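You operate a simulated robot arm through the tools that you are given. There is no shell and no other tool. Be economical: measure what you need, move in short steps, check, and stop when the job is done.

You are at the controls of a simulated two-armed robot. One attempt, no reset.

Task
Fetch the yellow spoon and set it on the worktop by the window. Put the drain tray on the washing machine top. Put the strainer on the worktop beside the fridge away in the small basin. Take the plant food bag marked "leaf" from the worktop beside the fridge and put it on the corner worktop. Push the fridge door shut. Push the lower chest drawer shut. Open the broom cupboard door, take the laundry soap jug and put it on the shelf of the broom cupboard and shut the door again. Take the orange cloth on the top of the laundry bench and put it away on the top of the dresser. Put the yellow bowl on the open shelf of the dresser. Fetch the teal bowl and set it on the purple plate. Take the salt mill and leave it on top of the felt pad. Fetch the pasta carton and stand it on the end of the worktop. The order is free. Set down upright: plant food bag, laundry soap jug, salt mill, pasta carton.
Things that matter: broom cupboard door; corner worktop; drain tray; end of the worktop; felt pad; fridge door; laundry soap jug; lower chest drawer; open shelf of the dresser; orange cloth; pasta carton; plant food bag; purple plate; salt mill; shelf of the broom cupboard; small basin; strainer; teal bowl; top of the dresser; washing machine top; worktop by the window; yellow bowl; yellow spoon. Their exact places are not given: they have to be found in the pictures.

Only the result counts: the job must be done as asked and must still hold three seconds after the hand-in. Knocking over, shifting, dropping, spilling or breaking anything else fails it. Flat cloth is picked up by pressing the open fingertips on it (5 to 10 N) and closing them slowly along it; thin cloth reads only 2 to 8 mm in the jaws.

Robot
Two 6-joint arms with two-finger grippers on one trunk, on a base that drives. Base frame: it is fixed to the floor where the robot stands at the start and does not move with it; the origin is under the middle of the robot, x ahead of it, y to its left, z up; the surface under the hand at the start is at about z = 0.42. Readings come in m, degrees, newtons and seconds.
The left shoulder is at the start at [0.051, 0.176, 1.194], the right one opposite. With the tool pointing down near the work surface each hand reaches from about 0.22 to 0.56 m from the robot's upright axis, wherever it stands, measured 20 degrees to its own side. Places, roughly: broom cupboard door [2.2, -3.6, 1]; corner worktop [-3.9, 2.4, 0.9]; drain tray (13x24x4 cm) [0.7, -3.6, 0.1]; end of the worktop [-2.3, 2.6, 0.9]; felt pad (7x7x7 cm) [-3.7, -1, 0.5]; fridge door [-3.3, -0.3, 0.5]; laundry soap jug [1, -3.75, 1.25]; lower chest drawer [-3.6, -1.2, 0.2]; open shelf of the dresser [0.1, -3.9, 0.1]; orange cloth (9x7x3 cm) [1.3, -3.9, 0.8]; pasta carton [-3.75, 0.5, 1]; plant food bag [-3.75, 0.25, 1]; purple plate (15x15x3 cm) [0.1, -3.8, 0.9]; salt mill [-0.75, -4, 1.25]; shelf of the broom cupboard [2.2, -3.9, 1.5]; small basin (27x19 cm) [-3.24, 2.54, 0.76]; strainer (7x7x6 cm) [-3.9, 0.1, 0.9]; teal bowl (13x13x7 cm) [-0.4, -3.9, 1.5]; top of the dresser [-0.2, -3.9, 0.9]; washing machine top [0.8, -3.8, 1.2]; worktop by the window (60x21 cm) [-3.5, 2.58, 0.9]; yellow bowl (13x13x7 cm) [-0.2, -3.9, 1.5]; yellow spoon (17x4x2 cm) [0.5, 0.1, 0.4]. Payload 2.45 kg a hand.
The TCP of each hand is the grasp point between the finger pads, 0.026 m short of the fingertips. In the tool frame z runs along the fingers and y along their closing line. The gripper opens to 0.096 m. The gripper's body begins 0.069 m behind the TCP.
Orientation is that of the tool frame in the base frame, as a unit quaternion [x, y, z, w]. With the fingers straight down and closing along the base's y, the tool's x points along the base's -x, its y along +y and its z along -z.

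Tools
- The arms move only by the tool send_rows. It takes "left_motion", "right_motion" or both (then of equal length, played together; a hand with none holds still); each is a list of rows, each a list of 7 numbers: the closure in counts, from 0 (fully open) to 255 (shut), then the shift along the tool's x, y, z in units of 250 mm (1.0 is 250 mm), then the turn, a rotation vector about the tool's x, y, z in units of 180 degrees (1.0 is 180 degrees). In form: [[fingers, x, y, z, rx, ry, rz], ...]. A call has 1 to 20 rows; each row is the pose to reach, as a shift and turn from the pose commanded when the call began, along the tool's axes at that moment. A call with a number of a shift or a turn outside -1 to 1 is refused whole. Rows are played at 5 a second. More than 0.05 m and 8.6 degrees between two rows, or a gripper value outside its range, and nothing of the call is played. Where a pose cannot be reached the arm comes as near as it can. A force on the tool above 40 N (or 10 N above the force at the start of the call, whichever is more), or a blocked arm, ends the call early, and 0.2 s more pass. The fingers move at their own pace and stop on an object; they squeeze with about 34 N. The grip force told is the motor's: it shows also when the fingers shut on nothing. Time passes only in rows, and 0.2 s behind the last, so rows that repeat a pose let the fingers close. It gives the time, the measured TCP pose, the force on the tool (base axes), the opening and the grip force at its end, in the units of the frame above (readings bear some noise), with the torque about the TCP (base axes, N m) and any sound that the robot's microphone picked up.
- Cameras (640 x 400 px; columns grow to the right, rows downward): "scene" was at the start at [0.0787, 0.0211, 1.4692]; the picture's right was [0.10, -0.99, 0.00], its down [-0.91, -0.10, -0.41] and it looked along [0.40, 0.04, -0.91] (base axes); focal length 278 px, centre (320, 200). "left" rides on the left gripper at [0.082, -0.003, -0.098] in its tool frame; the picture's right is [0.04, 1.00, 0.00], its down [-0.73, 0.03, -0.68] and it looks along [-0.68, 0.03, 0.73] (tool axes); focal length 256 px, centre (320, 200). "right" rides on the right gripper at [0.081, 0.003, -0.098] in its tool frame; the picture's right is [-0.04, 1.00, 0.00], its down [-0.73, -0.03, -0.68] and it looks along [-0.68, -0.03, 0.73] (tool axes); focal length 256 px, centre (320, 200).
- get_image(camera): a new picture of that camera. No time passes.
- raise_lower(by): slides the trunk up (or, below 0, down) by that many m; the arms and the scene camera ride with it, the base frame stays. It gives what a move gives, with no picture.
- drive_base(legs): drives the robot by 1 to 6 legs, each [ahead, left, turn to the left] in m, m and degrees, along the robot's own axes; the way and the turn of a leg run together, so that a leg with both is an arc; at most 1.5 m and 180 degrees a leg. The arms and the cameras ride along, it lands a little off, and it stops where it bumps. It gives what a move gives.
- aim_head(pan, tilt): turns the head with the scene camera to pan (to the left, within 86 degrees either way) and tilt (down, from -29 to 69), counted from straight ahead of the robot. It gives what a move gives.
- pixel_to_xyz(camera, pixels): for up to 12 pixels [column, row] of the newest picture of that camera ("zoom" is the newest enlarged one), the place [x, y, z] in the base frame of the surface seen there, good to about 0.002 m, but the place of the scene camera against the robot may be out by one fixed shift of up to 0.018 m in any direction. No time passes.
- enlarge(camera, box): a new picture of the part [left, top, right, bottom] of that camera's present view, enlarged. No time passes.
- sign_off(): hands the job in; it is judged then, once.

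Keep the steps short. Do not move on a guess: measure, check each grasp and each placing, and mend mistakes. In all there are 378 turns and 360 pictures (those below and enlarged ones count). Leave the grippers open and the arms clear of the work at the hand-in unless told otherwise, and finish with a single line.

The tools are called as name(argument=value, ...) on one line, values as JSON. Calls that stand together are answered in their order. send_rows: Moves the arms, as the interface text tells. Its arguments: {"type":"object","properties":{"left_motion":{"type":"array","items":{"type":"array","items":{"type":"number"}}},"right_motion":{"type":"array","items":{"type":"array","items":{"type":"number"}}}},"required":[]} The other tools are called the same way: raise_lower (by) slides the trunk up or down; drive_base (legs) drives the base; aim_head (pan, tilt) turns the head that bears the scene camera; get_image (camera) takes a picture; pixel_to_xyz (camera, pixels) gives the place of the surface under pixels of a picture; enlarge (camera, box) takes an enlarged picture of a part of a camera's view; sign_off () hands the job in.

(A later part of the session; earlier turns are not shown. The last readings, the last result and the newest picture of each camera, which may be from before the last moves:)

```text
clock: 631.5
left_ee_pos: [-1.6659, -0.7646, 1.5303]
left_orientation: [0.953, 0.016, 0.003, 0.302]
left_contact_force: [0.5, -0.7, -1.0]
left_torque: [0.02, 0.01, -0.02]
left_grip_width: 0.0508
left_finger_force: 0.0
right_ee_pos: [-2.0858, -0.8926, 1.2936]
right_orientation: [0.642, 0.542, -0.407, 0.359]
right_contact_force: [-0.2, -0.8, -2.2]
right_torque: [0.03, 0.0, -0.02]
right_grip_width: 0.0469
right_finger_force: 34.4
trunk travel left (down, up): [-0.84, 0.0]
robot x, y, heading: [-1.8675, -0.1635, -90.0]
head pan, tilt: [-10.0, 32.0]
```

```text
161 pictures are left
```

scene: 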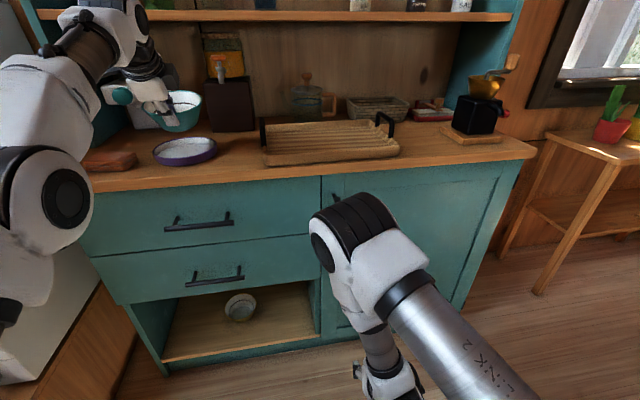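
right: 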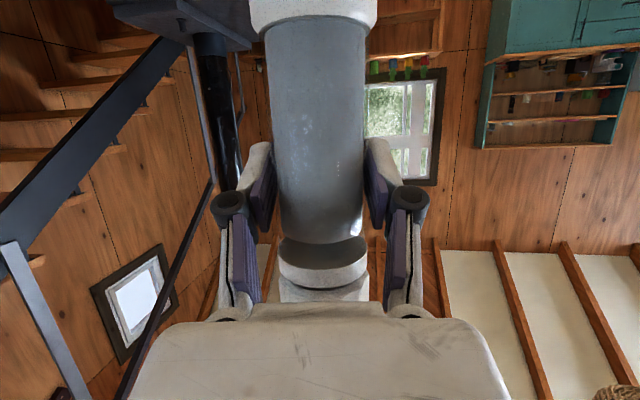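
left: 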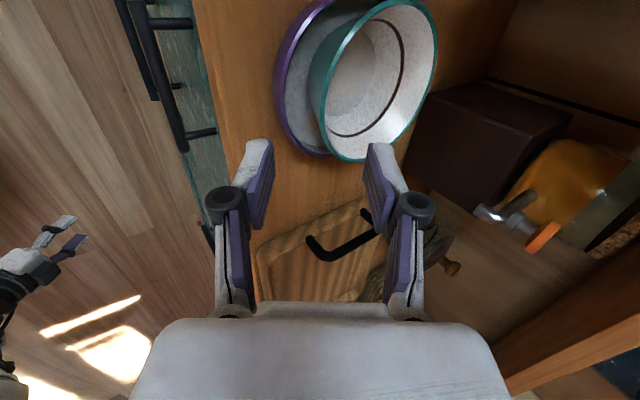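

Turn to heading 180 and drive to a pre-placing spot before the chest.

drive_base(legs=[[0, 0, -90], [0.4, 0.2, 0], [0.35, 0.8, 0]])

aim_head(pan=0, tilt=38)

get_image(camera="scene")

```text
clock: 642.3
left_ee_pos: [-3.2034, -1.378, 1.5303]
left_orientation: [0.687, -0.66, -0.21, 0.218]
left_contact_force: [-0.5, 0.3, 0.8]
left_torque: [0.02, 0.0, -0.01]
left_grip_width: 0.0508
left_finger_force: 0.0
right_ee_pos: [-3.3335, -0.9599, 1.2941]
right_orientation: [0.838, -0.068, -0.541, -0.032]
right_contact_force: [-0.2, 0.4, -3.1]
right_torque: [-0.03, -0.01, 0.02]
right_grip_width: 0.0468
right_finger_force: 34.0
trunk travel left (down, up): [-0.84, 0.0]
robot x, y, heading: [-2.6088, -1.1722, -179.6]
head pan, tilt: [-10.0, 32.0]
```

```text
clock: 643.0
left_ee_pos: [-3.2045, -1.3772, 1.5306]
left_orientation: [0.688, -0.66, -0.212, 0.216]
left_contact_force: [-0.2, 0.4, 0.6]
left_torque: [-0.01, -0.01, 0.0]
left_grip_width: 0.0509
left_finger_force: 0.0
right_ee_pos: [-3.3338, -0.9591, 1.2948]
right_orientation: [0.838, -0.067, -0.541, -0.032]
right_contact_force: [0.1, -0.2, -3.0]
right_torque: [0.02, 0.0, 0.0]
right_grip_width: 0.0464
right_finger_force: 34.4
trunk travel left (down, up): [-0.84, 0.0]
robot x, y, heading: [-2.6067, -1.1757, -179.4]
head pan, tilt: [0.0, 38.0]
```

```text
160 pictures are left
```

scene: 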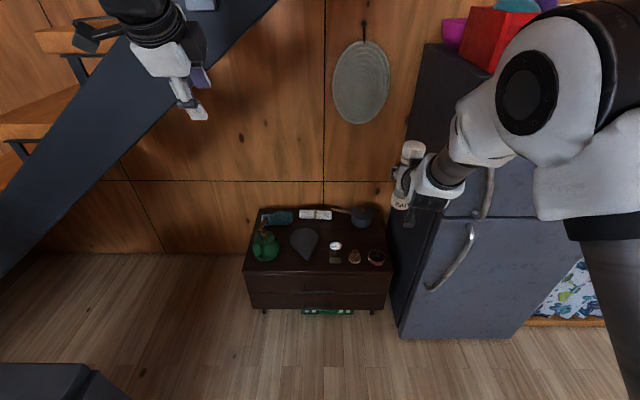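

Lower the trunk in two steps to bring the mill to ~0.72 (TCP), then look with the right camera.

raise_lower(by=-0.4)

raise_lower(by=-0.17)

get_image(camera="right")

get_image(camera="scene")

```text
clock: 646.8
left_ee_pos: [-3.2042, -1.3781, 1.1304]
left_orientation: [0.688, -0.66, -0.211, 0.217]
left_contact_force: [0.0, 0.5, -0.6]
left_torque: [-0.03, 0.01, 0.01]
left_grip_width: 0.0508
left_finger_force: 0.0
right_ee_pos: [-3.3337, -0.9599, 0.8945]
right_orientation: [0.838, -0.068, -0.541, -0.032]
right_contact_force: [0.5, 0.3, -2.4]
right_torque: [-0.02, 0.01, 0.01]
right_grip_width: 0.0466
right_finger_force: 33.4
trunk travel left (down, up): [-0.44, 0.4]
robot x, y, heading: [-2.6057, -1.1694, -179.4]
head pan, tilt: [0.0, 38.0]
```

```text
clock: 648.7
left_ee_pos: [-3.203, -1.3771, 0.962]
left_orientation: [0.688, -0.66, -0.211, 0.217]
left_contact_force: [-0.5, 0.7, -0.7]
left_torque: [-0.04, -0.04, -0.01]
left_grip_width: 0.0508
left_finger_force: 0.0
right_ee_pos: [-3.334, -0.9596, 0.7248]
right_orientation: [0.838, -0.068, -0.541, -0.033]
right_contact_force: [0.9, -0.6, -2.4]
right_torque: [0.01, 0.01, 0.01]
right_grip_width: 0.0466
right_finger_force: 33.8
trunk travel left (down, up): [-0.27, 0.57]
robot x, y, heading: [-2.6066, -1.1736, -179.3]
head pan, tilt: [0.0, 38.0]
```

```text
159 pictures are left
```

right: 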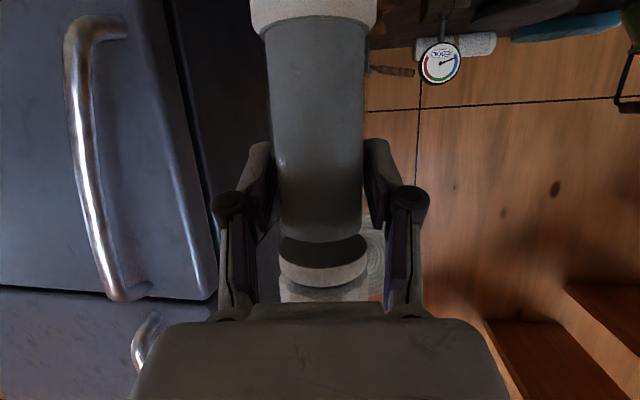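

```text
158 pictures are left
```

scene: 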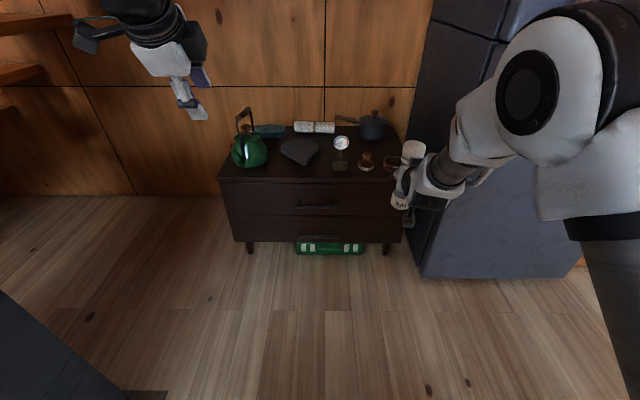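

Zoom in the scene on pad and mill; the gauge is visible in both cameras, which calibrates the offset.

enlarge(camera="scene", box=[320, 120, 450, 220])

pixel_to_xyz(camera="right", pixels=[[440, 65], [425, 60], [455, 60], [470, 45], [440, 80], [318, 120], [290, 120], [345, 120]])

```text
4.00 times, centred on (385, 170) of scene
```

zoom: 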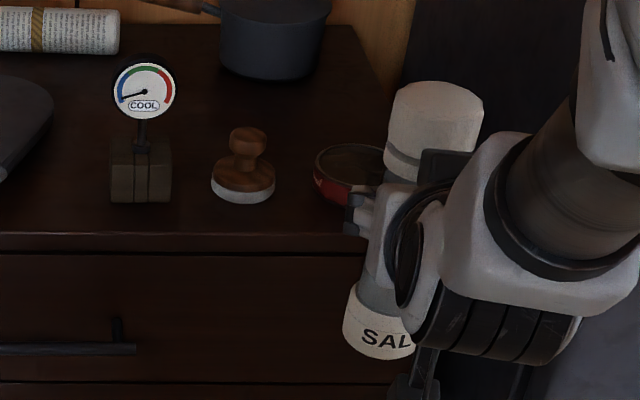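

```text
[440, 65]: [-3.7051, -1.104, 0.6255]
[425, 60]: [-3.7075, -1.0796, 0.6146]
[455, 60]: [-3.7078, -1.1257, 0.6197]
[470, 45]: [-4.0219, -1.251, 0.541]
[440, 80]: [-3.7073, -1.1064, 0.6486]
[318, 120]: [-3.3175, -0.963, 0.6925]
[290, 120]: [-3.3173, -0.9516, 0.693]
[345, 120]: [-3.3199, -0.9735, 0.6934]
```

pixel_to_xyz(camera="zoom", pixels=[[247, 135], [232, 140], [265, 140], [248, 150], [245, 190], [218, 190], [273, 190], [144, 92], [120, 90], [170, 90], [435, 110], [380, 330]])

```text
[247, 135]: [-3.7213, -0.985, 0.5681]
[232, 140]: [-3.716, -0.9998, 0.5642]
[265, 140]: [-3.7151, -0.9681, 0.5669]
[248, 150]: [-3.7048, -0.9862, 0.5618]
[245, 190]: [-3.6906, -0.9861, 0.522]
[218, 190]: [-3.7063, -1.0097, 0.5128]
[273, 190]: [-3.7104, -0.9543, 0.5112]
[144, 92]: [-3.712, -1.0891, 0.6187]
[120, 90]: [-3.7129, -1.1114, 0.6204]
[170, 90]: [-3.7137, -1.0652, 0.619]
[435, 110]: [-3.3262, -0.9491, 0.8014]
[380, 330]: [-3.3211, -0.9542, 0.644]
```

Calibrated: in the arm frame the knob top is at ≈(−3.715,−0.9975,0.573); the mill axis is now (−3.3405,−0.9625). Drive ahead 0.30, left 0.03, then re-measure relative positions.

drive_base(legs=[[0.3, 0.031, 0]])

get_image(camera="right")

get_image(camera="scene")

enlarge(camera="scene", box=[300, 150, 440, 260])

```text
clock: 650.8
left_ee_pos: [-3.5024, -1.4146, 0.9612]
left_orientation: [0.689, -0.659, -0.211, 0.216]
left_contact_force: [-0.4, 0.0, 0.5]
left_torque: [0.02, -0.04, 0.0]
left_grip_width: 0.0511
left_finger_force: 0.0
right_ee_pos: [-3.6337, -0.9961, 0.7235]
right_orientation: [0.839, -0.067, -0.54, -0.031]
right_contact_force: [-1.0, 0.5, -3.5]
right_torque: [-0.03, 0.03, -0.02]
right_grip_width: 0.0467
right_finger_force: 33.2
trunk travel left (down, up): [-0.27, 0.57]
robot x, y, heading: [-2.9107, -1.2044, -179.3]
head pan, tilt: [0.0, 38.0]
```

```text
156 pictures are left
```

right: 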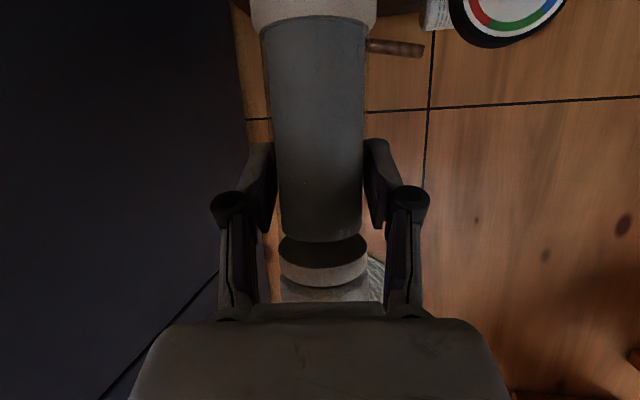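

```text
155 pictures are left
```

scene: 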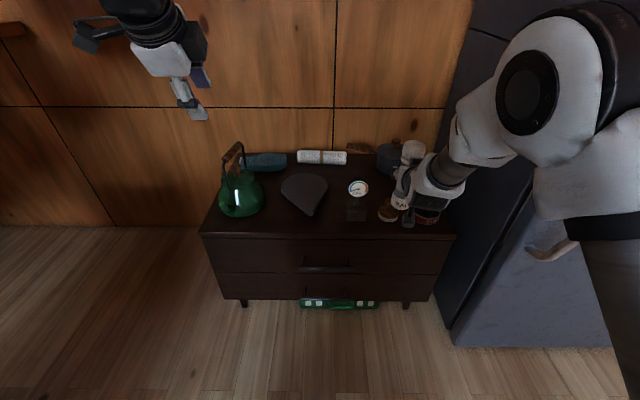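

```text
3.64 times, centred on (370, 205) of scene
```

zoom: 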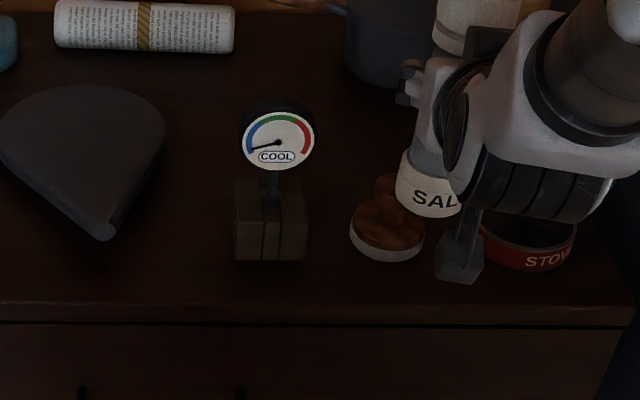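

pixel_to_xyz(camera="zoom", pixels=[[388, 256], [353, 242], [423, 238], [374, 190], [385, 180], [385, 195], [430, 208], [400, 190], [415, 200], [445, 205], [277, 140], [442, 40]])

pixel_to_xyz(camera="right", pixels=[[318, 40], [318, 120], [318, 200], [285, 120], [350, 120], [318, 8], [500, 40], [470, 20], [530, 25]])

```text
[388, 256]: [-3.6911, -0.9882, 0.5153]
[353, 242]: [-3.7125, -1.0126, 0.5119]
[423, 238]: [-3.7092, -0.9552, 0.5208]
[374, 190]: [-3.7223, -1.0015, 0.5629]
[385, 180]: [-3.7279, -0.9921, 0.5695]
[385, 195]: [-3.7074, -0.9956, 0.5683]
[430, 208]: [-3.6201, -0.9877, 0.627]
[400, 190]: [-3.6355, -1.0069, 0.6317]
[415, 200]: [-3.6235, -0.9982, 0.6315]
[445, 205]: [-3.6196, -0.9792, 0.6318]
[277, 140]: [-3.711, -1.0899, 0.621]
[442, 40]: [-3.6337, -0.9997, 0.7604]
```

```text
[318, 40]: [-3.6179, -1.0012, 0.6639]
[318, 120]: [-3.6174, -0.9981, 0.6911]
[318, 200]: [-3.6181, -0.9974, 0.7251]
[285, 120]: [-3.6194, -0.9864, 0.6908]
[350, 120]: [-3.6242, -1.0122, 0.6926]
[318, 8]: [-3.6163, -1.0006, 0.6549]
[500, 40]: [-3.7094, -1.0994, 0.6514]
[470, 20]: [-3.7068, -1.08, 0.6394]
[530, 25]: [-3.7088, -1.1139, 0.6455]
```

Relative to the pad the mill needs −0.076 in x and ~0 in y. Drive 0.0755 ahead and check the mill base in the scene.

drive_base(legs=[[0.0755, 0, 0]])

enlarge(camera="scene", box=[300, 160, 440, 270])

```text
clock: 651.8
left_ee_pos: [-3.5797, -1.4151, 0.9602]
left_orientation: [0.688, -0.66, -0.21, 0.216]
left_contact_force: [-0.4, 0.0, -0.8]
left_torque: [0.0, 0.01, -0.01]
left_grip_width: 0.051
left_finger_force: 0.1
right_ee_pos: [-3.7103, -0.9951, 0.7226]
right_orientation: [0.838, -0.067, -0.541, -0.031]
right_contact_force: [0.0, -0.2, -3.0]
right_torque: [0.0, 0.01, 0.02]
right_grip_width: 0.0466
right_finger_force: 33.8
trunk travel left (down, up): [-0.27, 0.57]
robot x, y, heading: [-2.9823, -1.2064, -179.5]
head pan, tilt: [0.0, 38.0]
```

```text
3.64 times, centred on (370, 215) of scene
```

zoom: 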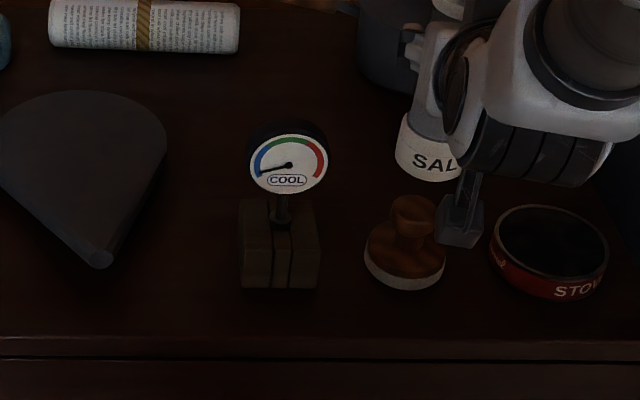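

pixel_to_xyz(camera="zoom", pixels=[[400, 155], [415, 170], [430, 176], [445, 175], [430, 160], [413, 205], [393, 215], [433, 215], [412, 215], [404, 284], [366, 260], [444, 262]])

```text
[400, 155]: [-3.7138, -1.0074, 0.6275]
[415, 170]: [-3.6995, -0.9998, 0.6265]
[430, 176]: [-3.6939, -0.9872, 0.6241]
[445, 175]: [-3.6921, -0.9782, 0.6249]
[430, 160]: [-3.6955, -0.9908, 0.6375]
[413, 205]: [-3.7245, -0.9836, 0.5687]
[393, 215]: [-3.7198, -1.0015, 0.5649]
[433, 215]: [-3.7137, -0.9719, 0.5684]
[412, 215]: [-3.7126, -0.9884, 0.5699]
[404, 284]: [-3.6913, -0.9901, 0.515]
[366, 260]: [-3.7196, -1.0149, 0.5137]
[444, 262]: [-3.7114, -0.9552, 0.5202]
```

Mill centre (−3.717,−0.983) vs pad (−3.7213,−0.985): within 5 mm. Add 4 mm forward and lower 4.4 cm, then finely to contact.

send_rows(right_motion=[[255, -0.007, 0.006, 0.0145, 0, 0, 0], [255, 0.05, 0.006, 0.04, 0, 0, 0], [255, 0.1, 0.006, 0.064, 0, 0, 0], [255, 0.14, 0.006, 0.082, 0, 0, 0], [255, 0.14, 0.006, 0.082, 0, 0, 0]])

enlarge(camera="scene", box=[340, 170, 440, 250])

```text
clock: 653.0
left_ee_pos: [-3.5794, -1.4141, 0.9597]
left_orientation: [0.689, -0.659, -0.211, 0.217]
left_contact_force: [-0.6, -0.4, -0.4]
left_torque: [-0.01, -0.01, 0.01]
left_grip_width: 0.0509
left_finger_force: 0.0
right_ee_pos: [-3.7134, -0.997, 0.6831]
right_orientation: [0.838, -0.066, -0.541, -0.031]
right_contact_force: [0.1, -0.1, -3.6]
right_torque: [-0.01, -0.03, -0.03]
right_grip_width: 0.0468
right_finger_force: 34.3
trunk travel left (down, up): [-0.27, 0.57]
robot x, y, heading: [-2.9805, -1.2067, -179.4]
head pan, tilt: [0.0, 38.0]
```

```text
5.00 times, centred on (390, 210) of scene
```

zoom: 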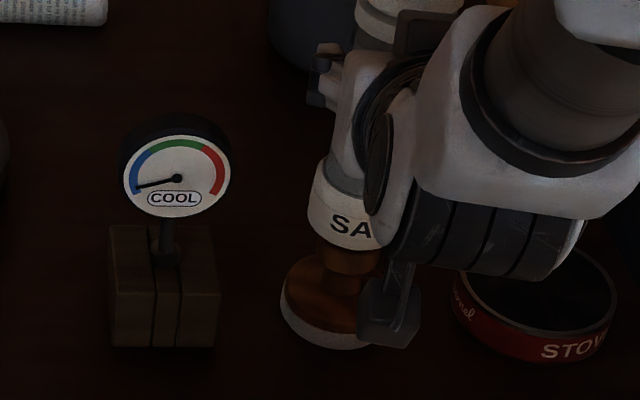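

Nearly on. Lower in 2 mm steps until contact.

send_rows(right_motion=[[255, 0.0075, 0, 0.0033, 0, 0, 0], [255, 0.015, 0, 0.0066, 0, 0, 0], [255, 0.0225, 0, 0.01, 0, 0, 0], [255, 0.0225, 0, 0.01, 0, 0, 0]])

```text
clock: 654.0
left_ee_pos: [-3.58, -1.414, 0.9603]
left_orientation: [0.689, -0.659, -0.21, 0.215]
left_contact_force: [-0.2, -0.2, -1.1]
left_torque: [-0.02, -0.01, 0.03]
left_grip_width: 0.051
left_finger_force: 0.0
right_ee_pos: [-3.7142, -0.9978, 0.6776]
right_orientation: [0.838, -0.068, -0.541, -0.032]
right_contact_force: [0.0, 0.1, -3.1]
right_torque: [0.0, -0.03, -0.01]
right_grip_width: 0.0467
right_finger_force: 33.4
trunk travel left (down, up): [-0.27, 0.57]
robot x, y, heading: [-2.9816, -1.2091, -179.3]
head pan, tilt: [0.0, 38.0]
```

send_rows(right_motion=[[255, 0.006, 0, 0.0027, 0, 0, 0], [255, 0.012, 0, 0.0053, 0, 0, 0], [255, 0.012, 0, 0.0053, 0, 0, 0]])

```text
clock: 654.8
left_ee_pos: [-3.5789, -1.4136, 0.9613]
left_orientation: [0.688, -0.659, -0.211, 0.217]
left_contact_force: [0.1, 0.2, -0.1]
left_torque: [-0.03, 0.02, -0.03]
left_grip_width: 0.0508
left_finger_force: 0.0
right_ee_pos: [-3.7137, -0.9979, 0.6756]
right_orientation: [0.838, -0.066, -0.541, -0.031]
right_contact_force: [-0.8, 0.7, 4.5]
right_torque: [0.09, 0.09, 0.0]
right_grip_width: 0.0467
right_finger_force: 34.7
trunk travel left (down, up): [-0.27, 0.57]
robot x, y, heading: [-2.9832, -1.2094, -179.5]
head pan, tilt: [0.0, 38.0]
```

Contact with little torque: it stands centred. Release slowly in small steps.

send_rows(right_motion=[[131, 0, 0, 0, 0, 0, 0], [127, 0, 0, 0, 0, 0, 0], [122, 0, 0, 0, 0, 0, 0], [115, 0, 0, 0, 0, 0, 0], [105, 0, 0, 0, 0, 0, 0], [95, 0, 0, 0, 0, 0, 0], [95, 0, 0, 0, 0, 0, 0]])

get_image(camera="right")

enlarge(camera="scene", box=[340, 150, 460, 250])

```text
clock: 656.4
left_ee_pos: [-3.5787, -1.415, 0.9609]
left_orientation: [0.689, -0.659, -0.211, 0.216]
left_contact_force: [0.1, -0.3, 0.4]
left_torque: [-0.02, -0.01, -0.01]
left_grip_width: 0.0506
left_finger_force: 0.1
right_ee_pos: [-3.7148, -0.9984, 0.6734]
right_orientation: [0.838, -0.068, -0.541, -0.032]
right_contact_force: [-1.1, 0.9, -0.1]
right_torque: [-0.01, 0.02, 0.02]
right_grip_width: 0.0602
right_finger_force: 0.0
trunk travel left (down, up): [-0.27, 0.57]
robot x, y, heading: [-2.9806, -1.2062, -179.3]
head pan, tilt: [0.0, 38.0]
```

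```text
151 pictures are left
```

right: 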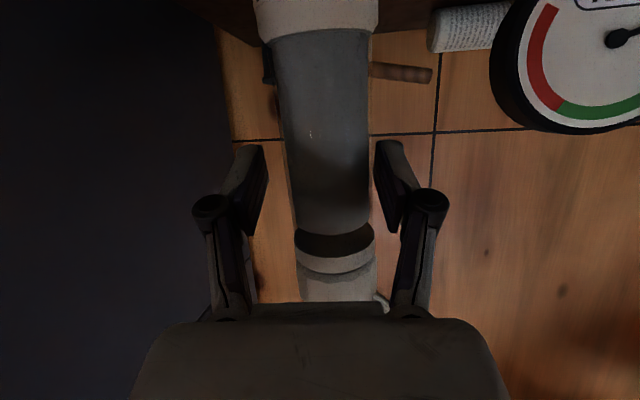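

```text
4.00 times, centred on (400, 200) of scene
```

zoom: 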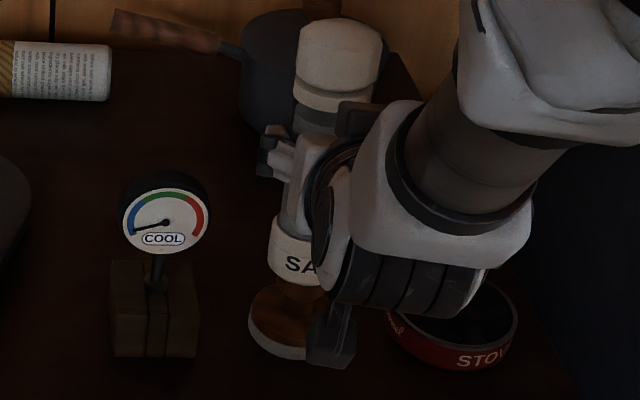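

The mill seems to lean slightly toward the south finger. Measure its axis.

pixel_to_xyz(camera="right", pixels=[[290, 60], [365, 60], [325, 60], [296, 150], [368, 150], [330, 150], [298, 210], [370, 210], [335, 210], [318, 12], [337, 265], [340, 290]])

```text
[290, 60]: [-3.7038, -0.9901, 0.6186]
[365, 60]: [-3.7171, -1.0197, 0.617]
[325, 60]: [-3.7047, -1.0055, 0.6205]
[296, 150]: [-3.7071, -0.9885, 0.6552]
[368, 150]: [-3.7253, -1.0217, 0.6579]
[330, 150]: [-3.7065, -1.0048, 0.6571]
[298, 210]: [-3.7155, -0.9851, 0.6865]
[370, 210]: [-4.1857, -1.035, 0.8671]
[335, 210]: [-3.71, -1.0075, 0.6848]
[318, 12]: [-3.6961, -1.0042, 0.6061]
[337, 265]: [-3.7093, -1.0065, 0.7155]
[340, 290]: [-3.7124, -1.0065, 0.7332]
```

It leans ~3° to the west (not against anything) — I regrip at once.

send_rows(right_motion=[[255, 0, 0, 0, 0, 0, 0], [255, 0, 0, 0, 0, 0, 0], [255, 0, 0, 0, 0, 0, 0]])

get_image(camera="right")

enlarge(camera="scene", box=[360, 170, 440, 240])

```text
clock: 657.2
left_ee_pos: [-3.5792, -1.4144, 0.9612]
left_orientation: [0.688, -0.66, -0.211, 0.217]
left_contact_force: [-0.9, 0.4, -0.9]
left_torque: [0.0, -0.05, -0.01]
left_grip_width: 0.051
left_finger_force: 0.1
right_ee_pos: [-3.7135, -0.9974, 0.6747]
right_orientation: [0.838, -0.068, -0.541, -0.032]
right_contact_force: [-1.1, 0.4, 1.0]
right_torque: [0.06, 0.15, 0.02]
right_grip_width: 0.0476
right_finger_force: 33.9
trunk travel left (down, up): [-0.27, 0.57]
robot x, y, heading: [-2.981, -1.2081, -179.0]
head pan, tilt: [0.0, 38.0]
```

```text
149 pictures are left
```

right: 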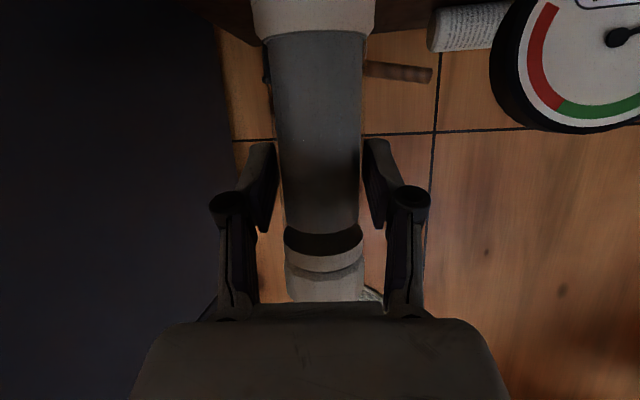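

```text
5.71 times, centred on (400, 205) of scene
```

zoom: 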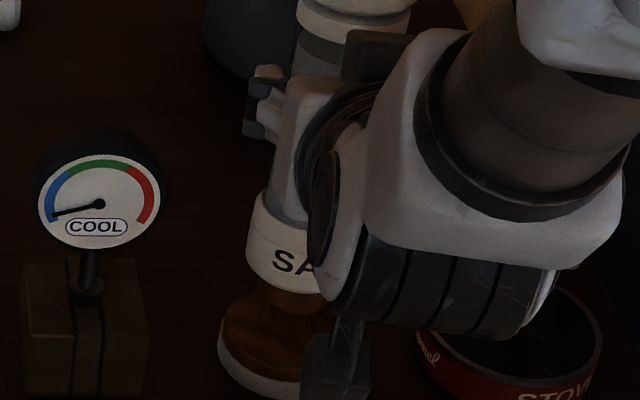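

Measure the mill's surface line again now that it's gripped, plus pad/mill relation in the scene zoom.

pixel_to_xyz(camera="right", pixels=[[318, 60], [320, 110], [321, 160], [322, 210], [324, 290], [280, 110], [360, 110], [284, 190], [358, 190], [318, 15]])

pixel_to_xyz(camera="zoom", pixels=[[250, 235], [260, 270], [280, 285], [300, 290], [320, 280], [219, 350], [260, 395], [290, 398], [275, 300], [262, 285]])

```text
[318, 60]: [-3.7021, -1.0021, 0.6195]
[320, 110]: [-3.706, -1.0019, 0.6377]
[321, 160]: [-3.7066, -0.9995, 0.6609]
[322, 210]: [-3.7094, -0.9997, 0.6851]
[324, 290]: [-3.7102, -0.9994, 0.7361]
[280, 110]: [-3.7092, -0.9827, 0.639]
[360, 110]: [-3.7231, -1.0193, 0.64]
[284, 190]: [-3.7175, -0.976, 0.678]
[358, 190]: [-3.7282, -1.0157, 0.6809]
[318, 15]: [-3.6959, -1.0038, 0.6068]
```

```text
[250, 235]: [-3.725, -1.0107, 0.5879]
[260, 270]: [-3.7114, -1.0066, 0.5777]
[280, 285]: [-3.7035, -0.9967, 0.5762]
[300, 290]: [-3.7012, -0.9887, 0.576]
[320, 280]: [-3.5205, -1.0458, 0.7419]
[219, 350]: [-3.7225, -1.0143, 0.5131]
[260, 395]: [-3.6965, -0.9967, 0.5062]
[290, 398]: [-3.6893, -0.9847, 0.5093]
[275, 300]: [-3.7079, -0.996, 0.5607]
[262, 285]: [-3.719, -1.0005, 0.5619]
```

Mill tilted ~6° west while loose; its base is ~4 mm west of the knob centre. Lift 3 cm, correct the tilt (pitch −6.5°) and shift back 1.5 cm to compensate.

send_rows(right_motion=[[255, -0.055, 0, -0.025, 0, 0, 0], [255, -0.109, 0, -0.05, 0, 0, 0], [255, -0.097, 0, -0.077, 0, -0.018, 0], [255, -0.085, 0, -0.104, 0, -0.036, 0], [255, -0.085, 0, -0.104, 0, -0.036, 0]])

get_image(camera="right")

get_image(camera="scene")

enlarge(camera="scene", box=[350, 160, 450, 240])

```text
clock: 658.4
left_ee_pos: [-3.5789, -1.4143, 0.9601]
left_orientation: [0.689, -0.659, -0.211, 0.217]
left_contact_force: [-1.0, -0.1, -0.3]
left_torque: [0.02, -0.01, 0.01]
left_grip_width: 0.0506
left_finger_force: 0.0
right_ee_pos: [-3.7, -0.999, 0.7042]
right_orientation: [0.806, -0.065, -0.588, -0.035]
right_contact_force: [-0.3, -0.1, -2.9]
right_torque: [-0.02, -0.05, 0.02]
right_grip_width: 0.0475
right_finger_force: 34.0
trunk travel left (down, up): [-0.27, 0.57]
robot x, y, heading: [-2.9829, -1.2086, -179.3]
head pan, tilt: [0.0, 38.0]
```

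```text
147 pictures are left
```

right: 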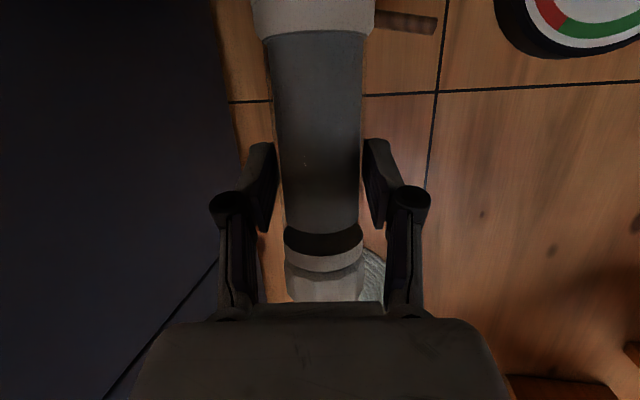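

```text
146 pictures are left
```

scene: 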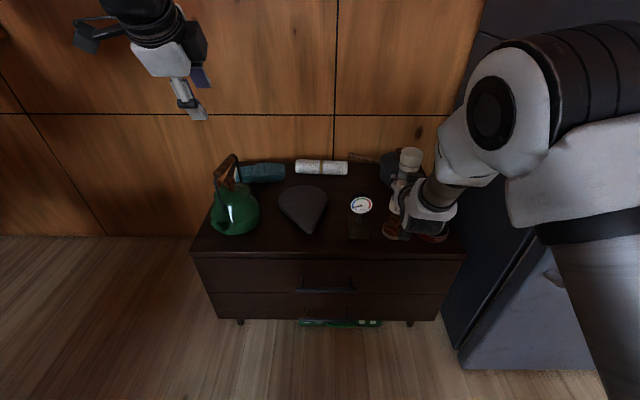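

```text
5.00 times, centred on (400, 200) of scene
```

zoom: 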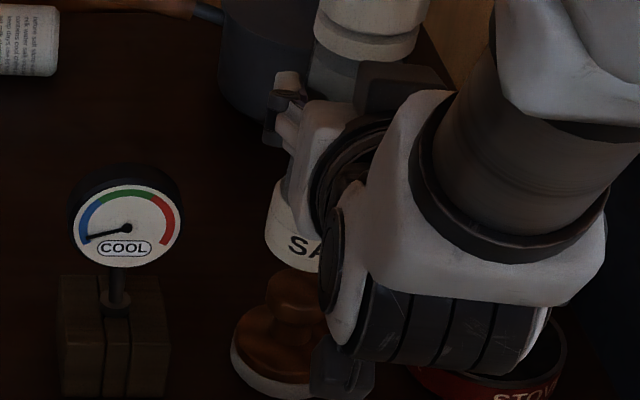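

Measure mill axis (right camera) and knob/mill (scene zoom).

pixel_to_xyz(camera="right", pixels=[[318, 55], [320, 100], [321, 150], [322, 200], [324, 290], [280, 110], [361, 110], [286, 190], [359, 190], [316, 10]])

pixel_to_xyz(camera="zoom", pixels=[[268, 240], [275, 258], [290, 266], [305, 270], [293, 280], [270, 288], [315, 290], [290, 300], [233, 350], [265, 390], [300, 398], [290, 345]])

```text
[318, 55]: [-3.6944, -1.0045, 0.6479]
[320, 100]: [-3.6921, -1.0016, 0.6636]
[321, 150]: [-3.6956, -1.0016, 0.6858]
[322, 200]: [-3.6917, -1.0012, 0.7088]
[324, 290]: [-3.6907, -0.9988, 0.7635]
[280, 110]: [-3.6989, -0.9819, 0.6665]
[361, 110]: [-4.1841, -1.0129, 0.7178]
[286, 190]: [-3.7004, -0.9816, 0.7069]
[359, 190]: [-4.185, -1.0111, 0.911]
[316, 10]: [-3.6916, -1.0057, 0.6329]
```

```text
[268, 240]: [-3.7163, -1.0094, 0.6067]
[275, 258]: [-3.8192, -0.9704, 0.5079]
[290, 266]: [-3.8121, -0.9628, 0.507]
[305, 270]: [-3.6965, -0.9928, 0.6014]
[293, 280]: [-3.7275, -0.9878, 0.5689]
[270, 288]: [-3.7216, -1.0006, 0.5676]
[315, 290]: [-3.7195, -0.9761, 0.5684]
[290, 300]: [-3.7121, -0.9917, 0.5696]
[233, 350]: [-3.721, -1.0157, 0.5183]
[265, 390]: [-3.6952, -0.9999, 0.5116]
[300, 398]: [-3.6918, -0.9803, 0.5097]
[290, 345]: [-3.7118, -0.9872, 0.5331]
```

Mill is vertical again and its centre (−3.7208,−0.987) matches the knob (−3.720,−0.987) in the same camera. Lower 2.6 cm, then fine steps.

send_rows(right_motion=[[255, 0.04, 0, 0.013, 0, 0, 0], [255, 0.08, 0, 0.026, 0, 0, 0], [255, 0.1, 0, 0.032, 0, 0, 0], [255, 0.1, 0, 0.032, 0, 0, 0]])

send_rows(right_motion=[[255, 0.006, 0, 0.002, 0, 0, 0], [255, 0.012, 0, 0.004, 0, 0, 0], [255, 0.018, 0, 0.006, 0, 0, 0], [255, 0.018, 0, 0.006, 0, 0, 0]])

```text
clock: 659.4
left_ee_pos: [-3.5776, -1.4142, 0.9616]
left_orientation: [0.689, -0.659, -0.211, 0.217]
left_contact_force: [0.4, -0.5, 0.1]
left_torque: [0.0, 0.03, 0.01]
left_grip_width: 0.0508
left_finger_force: 0.0
right_ee_pos: [-3.7003, -1.0008, 0.6785]
right_orientation: [0.807, -0.065, -0.586, -0.035]
right_contact_force: [-0.3, 0.6, -3.2]
right_torque: [-0.01, -0.03, -0.02]
right_grip_width: 0.0478
right_finger_force: 34.0
trunk travel left (down, up): [-0.27, 0.57]
robot x, y, heading: [-2.9796, -1.2093, -179.4]
head pan, tilt: [0.0, 38.0]
```

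```text
clock: 660.4
left_ee_pos: [-3.5786, -1.415, 0.9616]
left_orientation: [0.688, -0.659, -0.212, 0.217]
left_contact_force: [0.3, 0.2, -0.5]
left_torque: [0.0, -0.03, -0.01]
left_grip_width: 0.0508
left_finger_force: 0.1
right_ee_pos: [-3.6996, -0.9992, 0.6739]
right_orientation: [0.806, -0.065, -0.587, -0.035]
right_contact_force: [-0.1, 0.1, -1.0]
right_torque: [0.02, -0.03, -0.04]
right_grip_width: 0.0479
right_finger_force: 33.8
trunk travel left (down, up): [-0.27, 0.57]
robot x, y, heading: [-2.9794, -1.2068, -179.3]
head pan, tilt: [0.0, 38.0]
```

Load is transferring (−1 N left). 1 mm more, then check uprightness before releasing.

send_rows(right_motion=[[255, 0.004, 0, 0.0013, 0, 0, 0], [255, 0.004, 0, 0.0013, 0, 0, 0]])

get_image(camera="right")

pixel_to_xyz(camera="right", pixels=[[318, 60], [319, 90], [320, 120], [321, 150], [322, 180], [322, 210], [285, 100], [355, 100], [290, 200], [354, 200]])

```text
clock: 661.0
left_ee_pos: [-3.5782, -1.4145, 0.9616]
left_orientation: [0.688, -0.659, -0.211, 0.217]
left_contact_force: [1.0, -0.9, 0.2]
left_torque: [-0.01, 0.02, 0.01]
left_grip_width: 0.0508
left_finger_force: 0.2
right_ee_pos: [-3.7002, -1.0006, 0.6742]
right_orientation: [0.805, -0.065, -0.589, -0.035]
right_contact_force: [-0.8, 0.1, 5.1]
right_torque: [0.05, 0.18, 0.0]
right_grip_width: 0.0478
right_finger_force: 33.8
trunk travel left (down, up): [-0.27, 0.57]
robot x, y, heading: [-2.9829, -1.2059, -179.1]
head pan, tilt: [0.0, 38.0]
```

```text
144 pictures are left
```

right: 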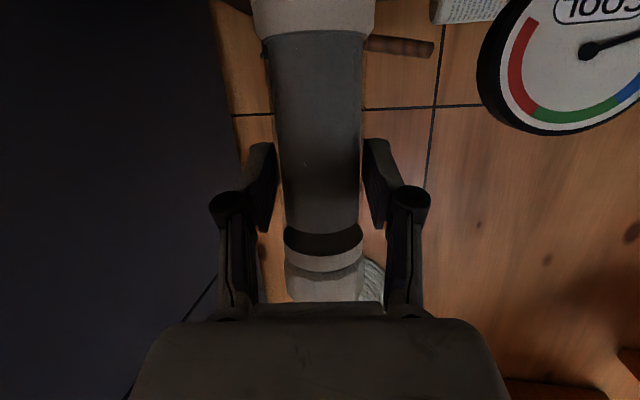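

```text
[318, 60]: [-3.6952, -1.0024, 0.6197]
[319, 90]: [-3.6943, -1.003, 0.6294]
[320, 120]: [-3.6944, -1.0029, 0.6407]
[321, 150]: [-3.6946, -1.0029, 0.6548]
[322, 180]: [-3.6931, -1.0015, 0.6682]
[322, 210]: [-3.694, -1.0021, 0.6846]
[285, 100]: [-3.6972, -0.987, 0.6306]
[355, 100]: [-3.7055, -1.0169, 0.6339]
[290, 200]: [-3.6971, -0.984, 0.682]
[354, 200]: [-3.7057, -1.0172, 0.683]
```

Vertical within ~1°. Ease the preload by 1 mm, then open by only ~5 mm and watch whether it stays put.

send_rows(right_motion=[[255, -0.003, 0, -0.001, 0, 0, 0], [131, -0.003, 0, -0.001, 0, 0, 0], [127, -0.003, 0, -0.001, 0, 0, 0], [123, -0.003, 0, -0.001, 0, 0, 0], [118, -0.003, 0, -0.001, 0, 0, 0], [114, -0.003, 0, -0.001, 0, 0, 0]])

get_image(camera="right")

pixel_to_xyz(camera="right", pixels=[[318, 60], [319, 90], [320, 120], [321, 150], [322, 180], [322, 210], [285, 100], [355, 100], [290, 200], [354, 200]])

```text
clock: 662.4
left_ee_pos: [-3.5795, -1.4151, 0.9602]
left_orientation: [0.688, -0.659, -0.212, 0.217]
left_contact_force: [-0.4, 0.3, 0.2]
left_torque: [0.0, 0.01, -0.01]
left_grip_width: 0.0509
left_finger_force: 0.1
right_ee_pos: [-3.699, -1.0, 0.6743]
right_orientation: [0.806, -0.065, -0.588, -0.035]
right_contact_force: [0.3, 0.1, -0.1]
right_torque: [0.01, -0.01, -0.02]
right_grip_width: 0.0529
right_finger_force: 0.0
trunk travel left (down, up): [-0.27, 0.57]
robot x, y, heading: [-2.9802, -1.2105, -179.4]
head pan, tilt: [0.0, 38.0]
```

```text
143 pictures are left
```

right: 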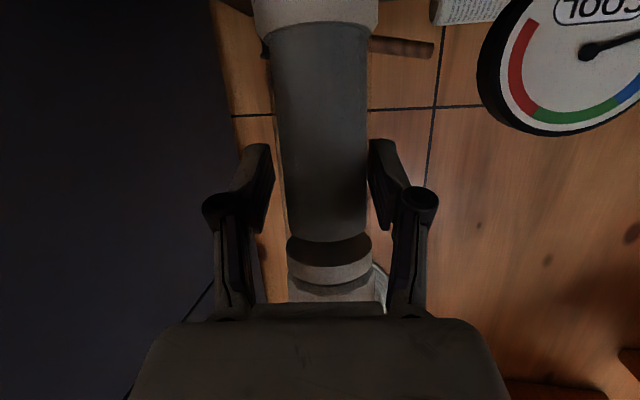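

```text
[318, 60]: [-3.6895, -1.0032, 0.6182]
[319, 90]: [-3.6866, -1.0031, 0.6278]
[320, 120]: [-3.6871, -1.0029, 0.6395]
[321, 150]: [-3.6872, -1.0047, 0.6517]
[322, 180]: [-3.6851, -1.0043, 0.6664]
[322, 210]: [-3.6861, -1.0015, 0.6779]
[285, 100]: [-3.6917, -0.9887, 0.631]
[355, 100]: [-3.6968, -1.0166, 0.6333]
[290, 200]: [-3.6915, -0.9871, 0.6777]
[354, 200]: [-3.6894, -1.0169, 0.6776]
```

It shifted ~7 mm east with ~3° lean, and seems at rest. Hold 0.8 s and measure again to see whether it is static.

send_rows(right_motion=[[114, 0, 0, 0, 0, 0, 0], [114, 0, 0, 0, 0, 0, 0], [114, 0, 0, 0, 0, 0, 0]])

get_image(camera="right")

pixel_to_xyz(camera="right", pixels=[[318, 60], [319, 90], [320, 120], [321, 150], [322, 180], [322, 210], [320, 15], [330, 285], [285, 100], [290, 200]])

enlarge(camera="scene", box=[350, 140, 450, 240])

```text
clock: 663.2
left_ee_pos: [-3.5779, -1.4142, 0.961]
left_orientation: [0.689, -0.659, -0.211, 0.217]
left_contact_force: [-0.1, 0.0, 0.1]
left_torque: [0.02, -0.03, -0.01]
left_grip_width: 0.0511
left_finger_force: 0.0
right_ee_pos: [-3.6992, -0.9997, 0.6739]
right_orientation: [0.806, -0.065, -0.588, -0.036]
right_contact_force: [-0.2, 0.4, 0.0]
right_torque: [-0.01, 0.03, -0.01]
right_grip_width: 0.0529
right_finger_force: 0.1
trunk travel left (down, up): [-0.27, 0.57]
robot x, y, heading: [-2.985, -1.2072, -179.6]
head pan, tilt: [0.0, 38.0]
```

```text
142 pictures are left
```

right: 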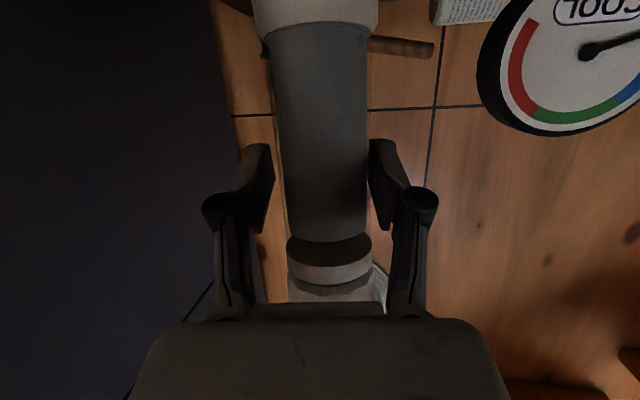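

```text
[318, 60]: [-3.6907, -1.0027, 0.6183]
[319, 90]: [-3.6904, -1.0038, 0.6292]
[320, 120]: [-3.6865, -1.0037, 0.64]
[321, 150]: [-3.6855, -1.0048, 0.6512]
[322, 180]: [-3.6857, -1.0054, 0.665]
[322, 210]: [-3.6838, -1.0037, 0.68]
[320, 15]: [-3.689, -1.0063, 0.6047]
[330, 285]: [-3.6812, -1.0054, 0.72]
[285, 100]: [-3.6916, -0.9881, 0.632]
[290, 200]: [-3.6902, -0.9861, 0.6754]
```

```text
4.00 times, centred on (400, 190) of scene
```

zoom: 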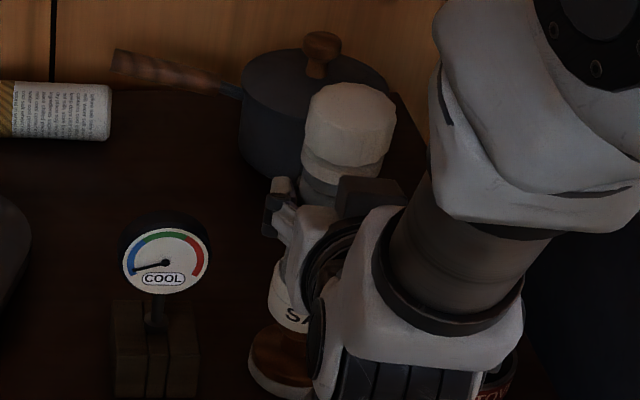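

Static but leaning. Use the scene camera as an independent check: measure cap and base points.

pixel_to_xyz(camera="zoom", pixels=[[350, 100], [320, 100], [390, 105], [350, 150], [305, 140], [392, 150], [345, 165], [310, 165], [275, 290], [285, 315], [300, 325], [272, 310]])

enlarge(camera="scene", box=[370, 150, 420, 240])

```text
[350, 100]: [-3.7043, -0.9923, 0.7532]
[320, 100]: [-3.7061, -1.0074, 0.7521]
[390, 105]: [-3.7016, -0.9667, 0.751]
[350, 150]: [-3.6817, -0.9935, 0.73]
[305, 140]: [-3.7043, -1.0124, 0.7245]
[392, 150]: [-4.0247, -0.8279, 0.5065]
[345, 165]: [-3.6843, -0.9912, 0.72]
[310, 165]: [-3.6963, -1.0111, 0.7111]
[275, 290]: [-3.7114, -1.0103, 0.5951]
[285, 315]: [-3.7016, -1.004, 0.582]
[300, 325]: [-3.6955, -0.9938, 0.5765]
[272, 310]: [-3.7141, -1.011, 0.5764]
```

```text
4.44 times, centred on (395, 195) of scene
```

zoom: 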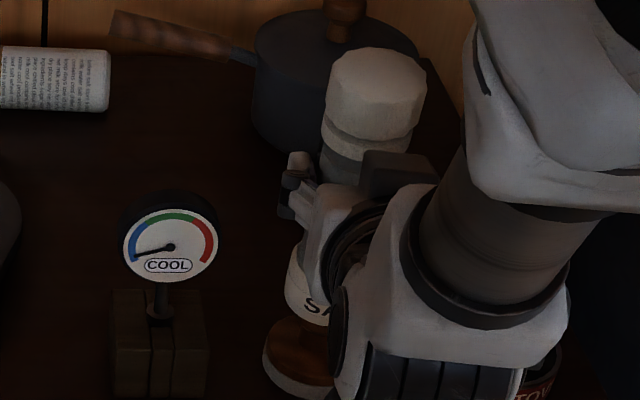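

The mill leans 5° east with its base at −3.720 (earlier 5° west with base at −3.7257): the knob acts like a shallow dome whose apex is near x≈−3.7228. I regrip, lift, set it vertical and place it there.

send_rows(right_motion=[[125, 0, 0, 0, 0, 0, 0], [135, 0, 0, 0, 0, 0, 0], [255, 0, 0, 0, 0, 0, 0], [255, 0, 0, 0, 0, 0, 0], [255, -0.04, 0, -0.013, 0, 0, 0], [255, -0.08, 0, -0.026, 0, 0, 0], [255, -0.09, 0, -0.004, 0, 0.014, 0], [255, -0.094, 0, 0.018, 0, 0.028, 0], [255, -0.094, 0, 0.018, 0, 0.028, 0]])

get_image(camera="right")

pixel_to_xyz(camera="right", pixels=[[318, 60], [319, 90], [320, 120], [321, 150], [322, 180], [322, 210], [320, 15], [326, 285], [285, 100], [290, 200]])

enlarge(camera="scene", box=[350, 140, 450, 240])

```text
clock: 665.2
left_ee_pos: [-3.5794, -1.4142, 0.96]
left_orientation: [0.688, -0.659, -0.211, 0.216]
left_contact_force: [-0.5, -0.1, 0.5]
left_torque: [0.0, 0.03, 0.02]
left_grip_width: 0.0507
left_finger_force: 0.0
right_ee_pos: [-3.7105, -0.9973, 0.695]
right_orientation: [0.831, -0.066, -0.551, -0.033]
right_contact_force: [0.1, -0.4, -2.9]
right_torque: [0.0, -0.05, -0.03]
right_grip_width: 0.0471
right_finger_force: 34.1
trunk travel left (down, up): [-0.27, 0.57]
robot x, y, heading: [-2.9828, -1.212, -179.1]
head pan, tilt: [0.0, 38.0]
```

```text
139 pictures are left
```

right: 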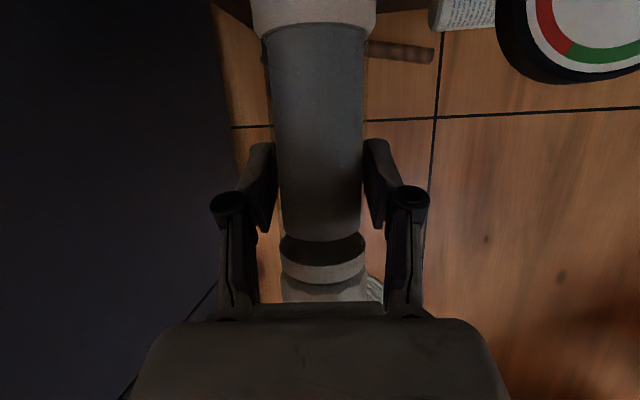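

```text
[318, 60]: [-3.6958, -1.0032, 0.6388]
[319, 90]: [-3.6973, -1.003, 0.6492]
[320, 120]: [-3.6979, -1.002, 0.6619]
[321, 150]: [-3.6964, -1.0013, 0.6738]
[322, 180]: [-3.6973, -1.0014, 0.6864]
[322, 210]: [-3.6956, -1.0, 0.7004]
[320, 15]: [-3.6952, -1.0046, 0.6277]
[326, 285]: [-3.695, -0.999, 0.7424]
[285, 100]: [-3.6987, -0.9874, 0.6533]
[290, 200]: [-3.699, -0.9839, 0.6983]
```

```text
4.00 times, centred on (400, 190) of scene
```

zoom: 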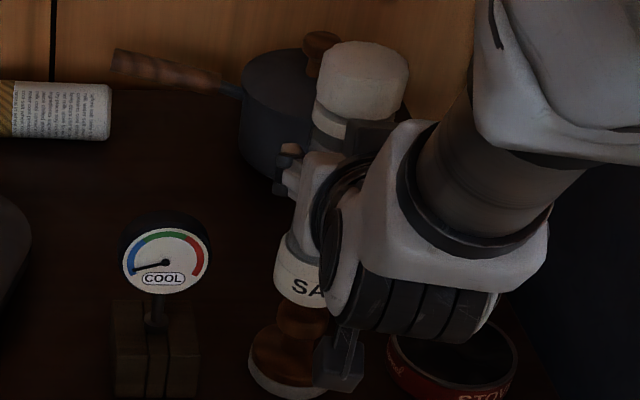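

pixel_to_xyz(camera="zoom", pixels=[[276, 275], [283, 295], [295, 305], [310, 308], [303, 320], [282, 325], [325, 325], [300, 335], [362, 60], [320, 80], [406, 85], [355, 105]])

```text
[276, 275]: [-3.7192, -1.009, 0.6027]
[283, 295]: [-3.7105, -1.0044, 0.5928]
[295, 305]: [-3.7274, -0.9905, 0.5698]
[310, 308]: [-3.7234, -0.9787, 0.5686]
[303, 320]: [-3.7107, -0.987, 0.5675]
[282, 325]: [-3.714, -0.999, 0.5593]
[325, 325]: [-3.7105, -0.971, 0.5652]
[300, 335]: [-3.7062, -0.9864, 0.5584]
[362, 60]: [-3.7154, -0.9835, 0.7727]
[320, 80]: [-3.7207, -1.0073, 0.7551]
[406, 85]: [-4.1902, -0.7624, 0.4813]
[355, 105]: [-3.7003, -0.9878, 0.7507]
```

Vertical, and its position lies between the two earlier tries. Lower 1.7 cm (with 1 mm north), then in 1 mm steps.

send_rows(right_motion=[[255, 0.03, -0.004, 0.0127, 0, 0, 0], [255, 0.0626, -0.004, 0.0265, 0, 0, 0], [255, 0.0626, -0.004, 0.0265, 0, 0, 0], [255, 0.067, -0.004, 0.028, 0, 0, 0], [255, 0.071, -0.004, 0.03, 0, 0, 0], [255, 0.071, -0.004, 0.03, 0, 0, 0]])

```text
clock: 666.6
left_ee_pos: [-3.5786, -1.4143, 0.9598]
left_orientation: [0.689, -0.659, -0.211, 0.216]
left_contact_force: [0.5, -0.2, 0.3]
left_torque: [0.01, -0.03, 0.02]
left_grip_width: 0.0509
left_finger_force: 0.1
right_ee_pos: [-3.7097, -0.9976, 0.6757]
right_orientation: [0.831, -0.066, -0.552, -0.032]
right_contact_force: [-0.3, -0.8, -1.2]
right_torque: [-0.04, 0.0, 0.0]
right_grip_width: 0.0469
right_finger_force: 34.7
trunk travel left (down, up): [-0.27, 0.57]
robot x, y, heading: [-2.9813, -1.206, -179.3]
head pan, tilt: [0.0, 38.0]
```

Load half transferred. 0.5 mm more, then open just 3 mm and measure the lean.

send_rows(right_motion=[[255, 0.002, 0, 0.0008, 0, 0, 0], [255, 0.002, 0, 0.0008, 0, 0, 0], [131, 0.002, 0, 0.0008, 0, 0, 0], [128, 0.002, 0, 0.0008, 0, 0, 0], [125, 0.002, 0, 0.0008, 0, 0, 0], [122, 0.002, 0, 0.0008, 0, 0, 0], [122, 0.002, 0, 0.0008, 0, 0, 0], [122, 0.002, 0, 0.0008, 0, 0, 0]])

get_image(camera="right")

pixel_to_xyz(camera="right", pixels=[[318, 60], [319, 90], [320, 120], [321, 150], [322, 180], [322, 210], [320, 15], [326, 285], [285, 100], [290, 200]])

```text
clock: 668.4
left_ee_pos: [-3.5781, -1.4143, 0.9603]
left_orientation: [0.689, -0.659, -0.212, 0.216]
left_contact_force: [0.1, -0.3, 0.0]
left_torque: [-0.02, -0.02, -0.01]
left_grip_width: 0.0508
left_finger_force: 0.0
right_ee_pos: [-3.7114, -0.9969, 0.6743]
right_orientation: [0.831, -0.066, -0.551, -0.032]
right_contact_force: [-0.3, -0.4, 0.4]
right_torque: [0.0, 0.0, 0.0]
right_grip_width: 0.0502
right_finger_force: 0.1
trunk travel left (down, up): [-0.27, 0.57]
robot x, y, heading: [-2.9839, -1.2071, -179.2]
head pan, tilt: [0.0, 38.0]
```

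```text
137 pictures are left
```

right: 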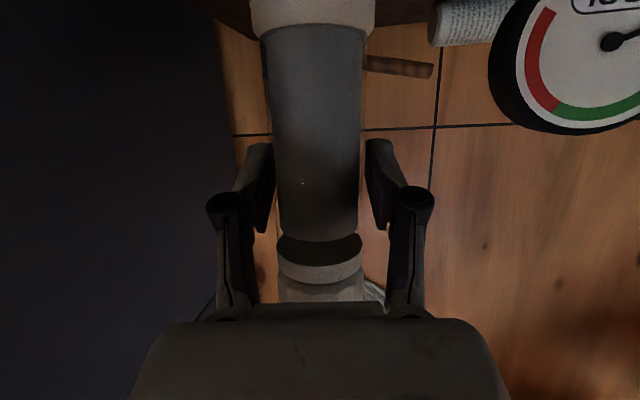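

```text
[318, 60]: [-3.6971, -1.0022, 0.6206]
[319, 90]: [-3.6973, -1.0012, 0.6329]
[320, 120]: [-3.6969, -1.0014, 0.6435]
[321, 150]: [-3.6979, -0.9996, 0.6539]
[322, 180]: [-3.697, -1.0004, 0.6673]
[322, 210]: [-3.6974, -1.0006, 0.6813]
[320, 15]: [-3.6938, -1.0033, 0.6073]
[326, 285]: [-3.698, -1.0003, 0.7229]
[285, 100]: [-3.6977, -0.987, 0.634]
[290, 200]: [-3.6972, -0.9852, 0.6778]
```

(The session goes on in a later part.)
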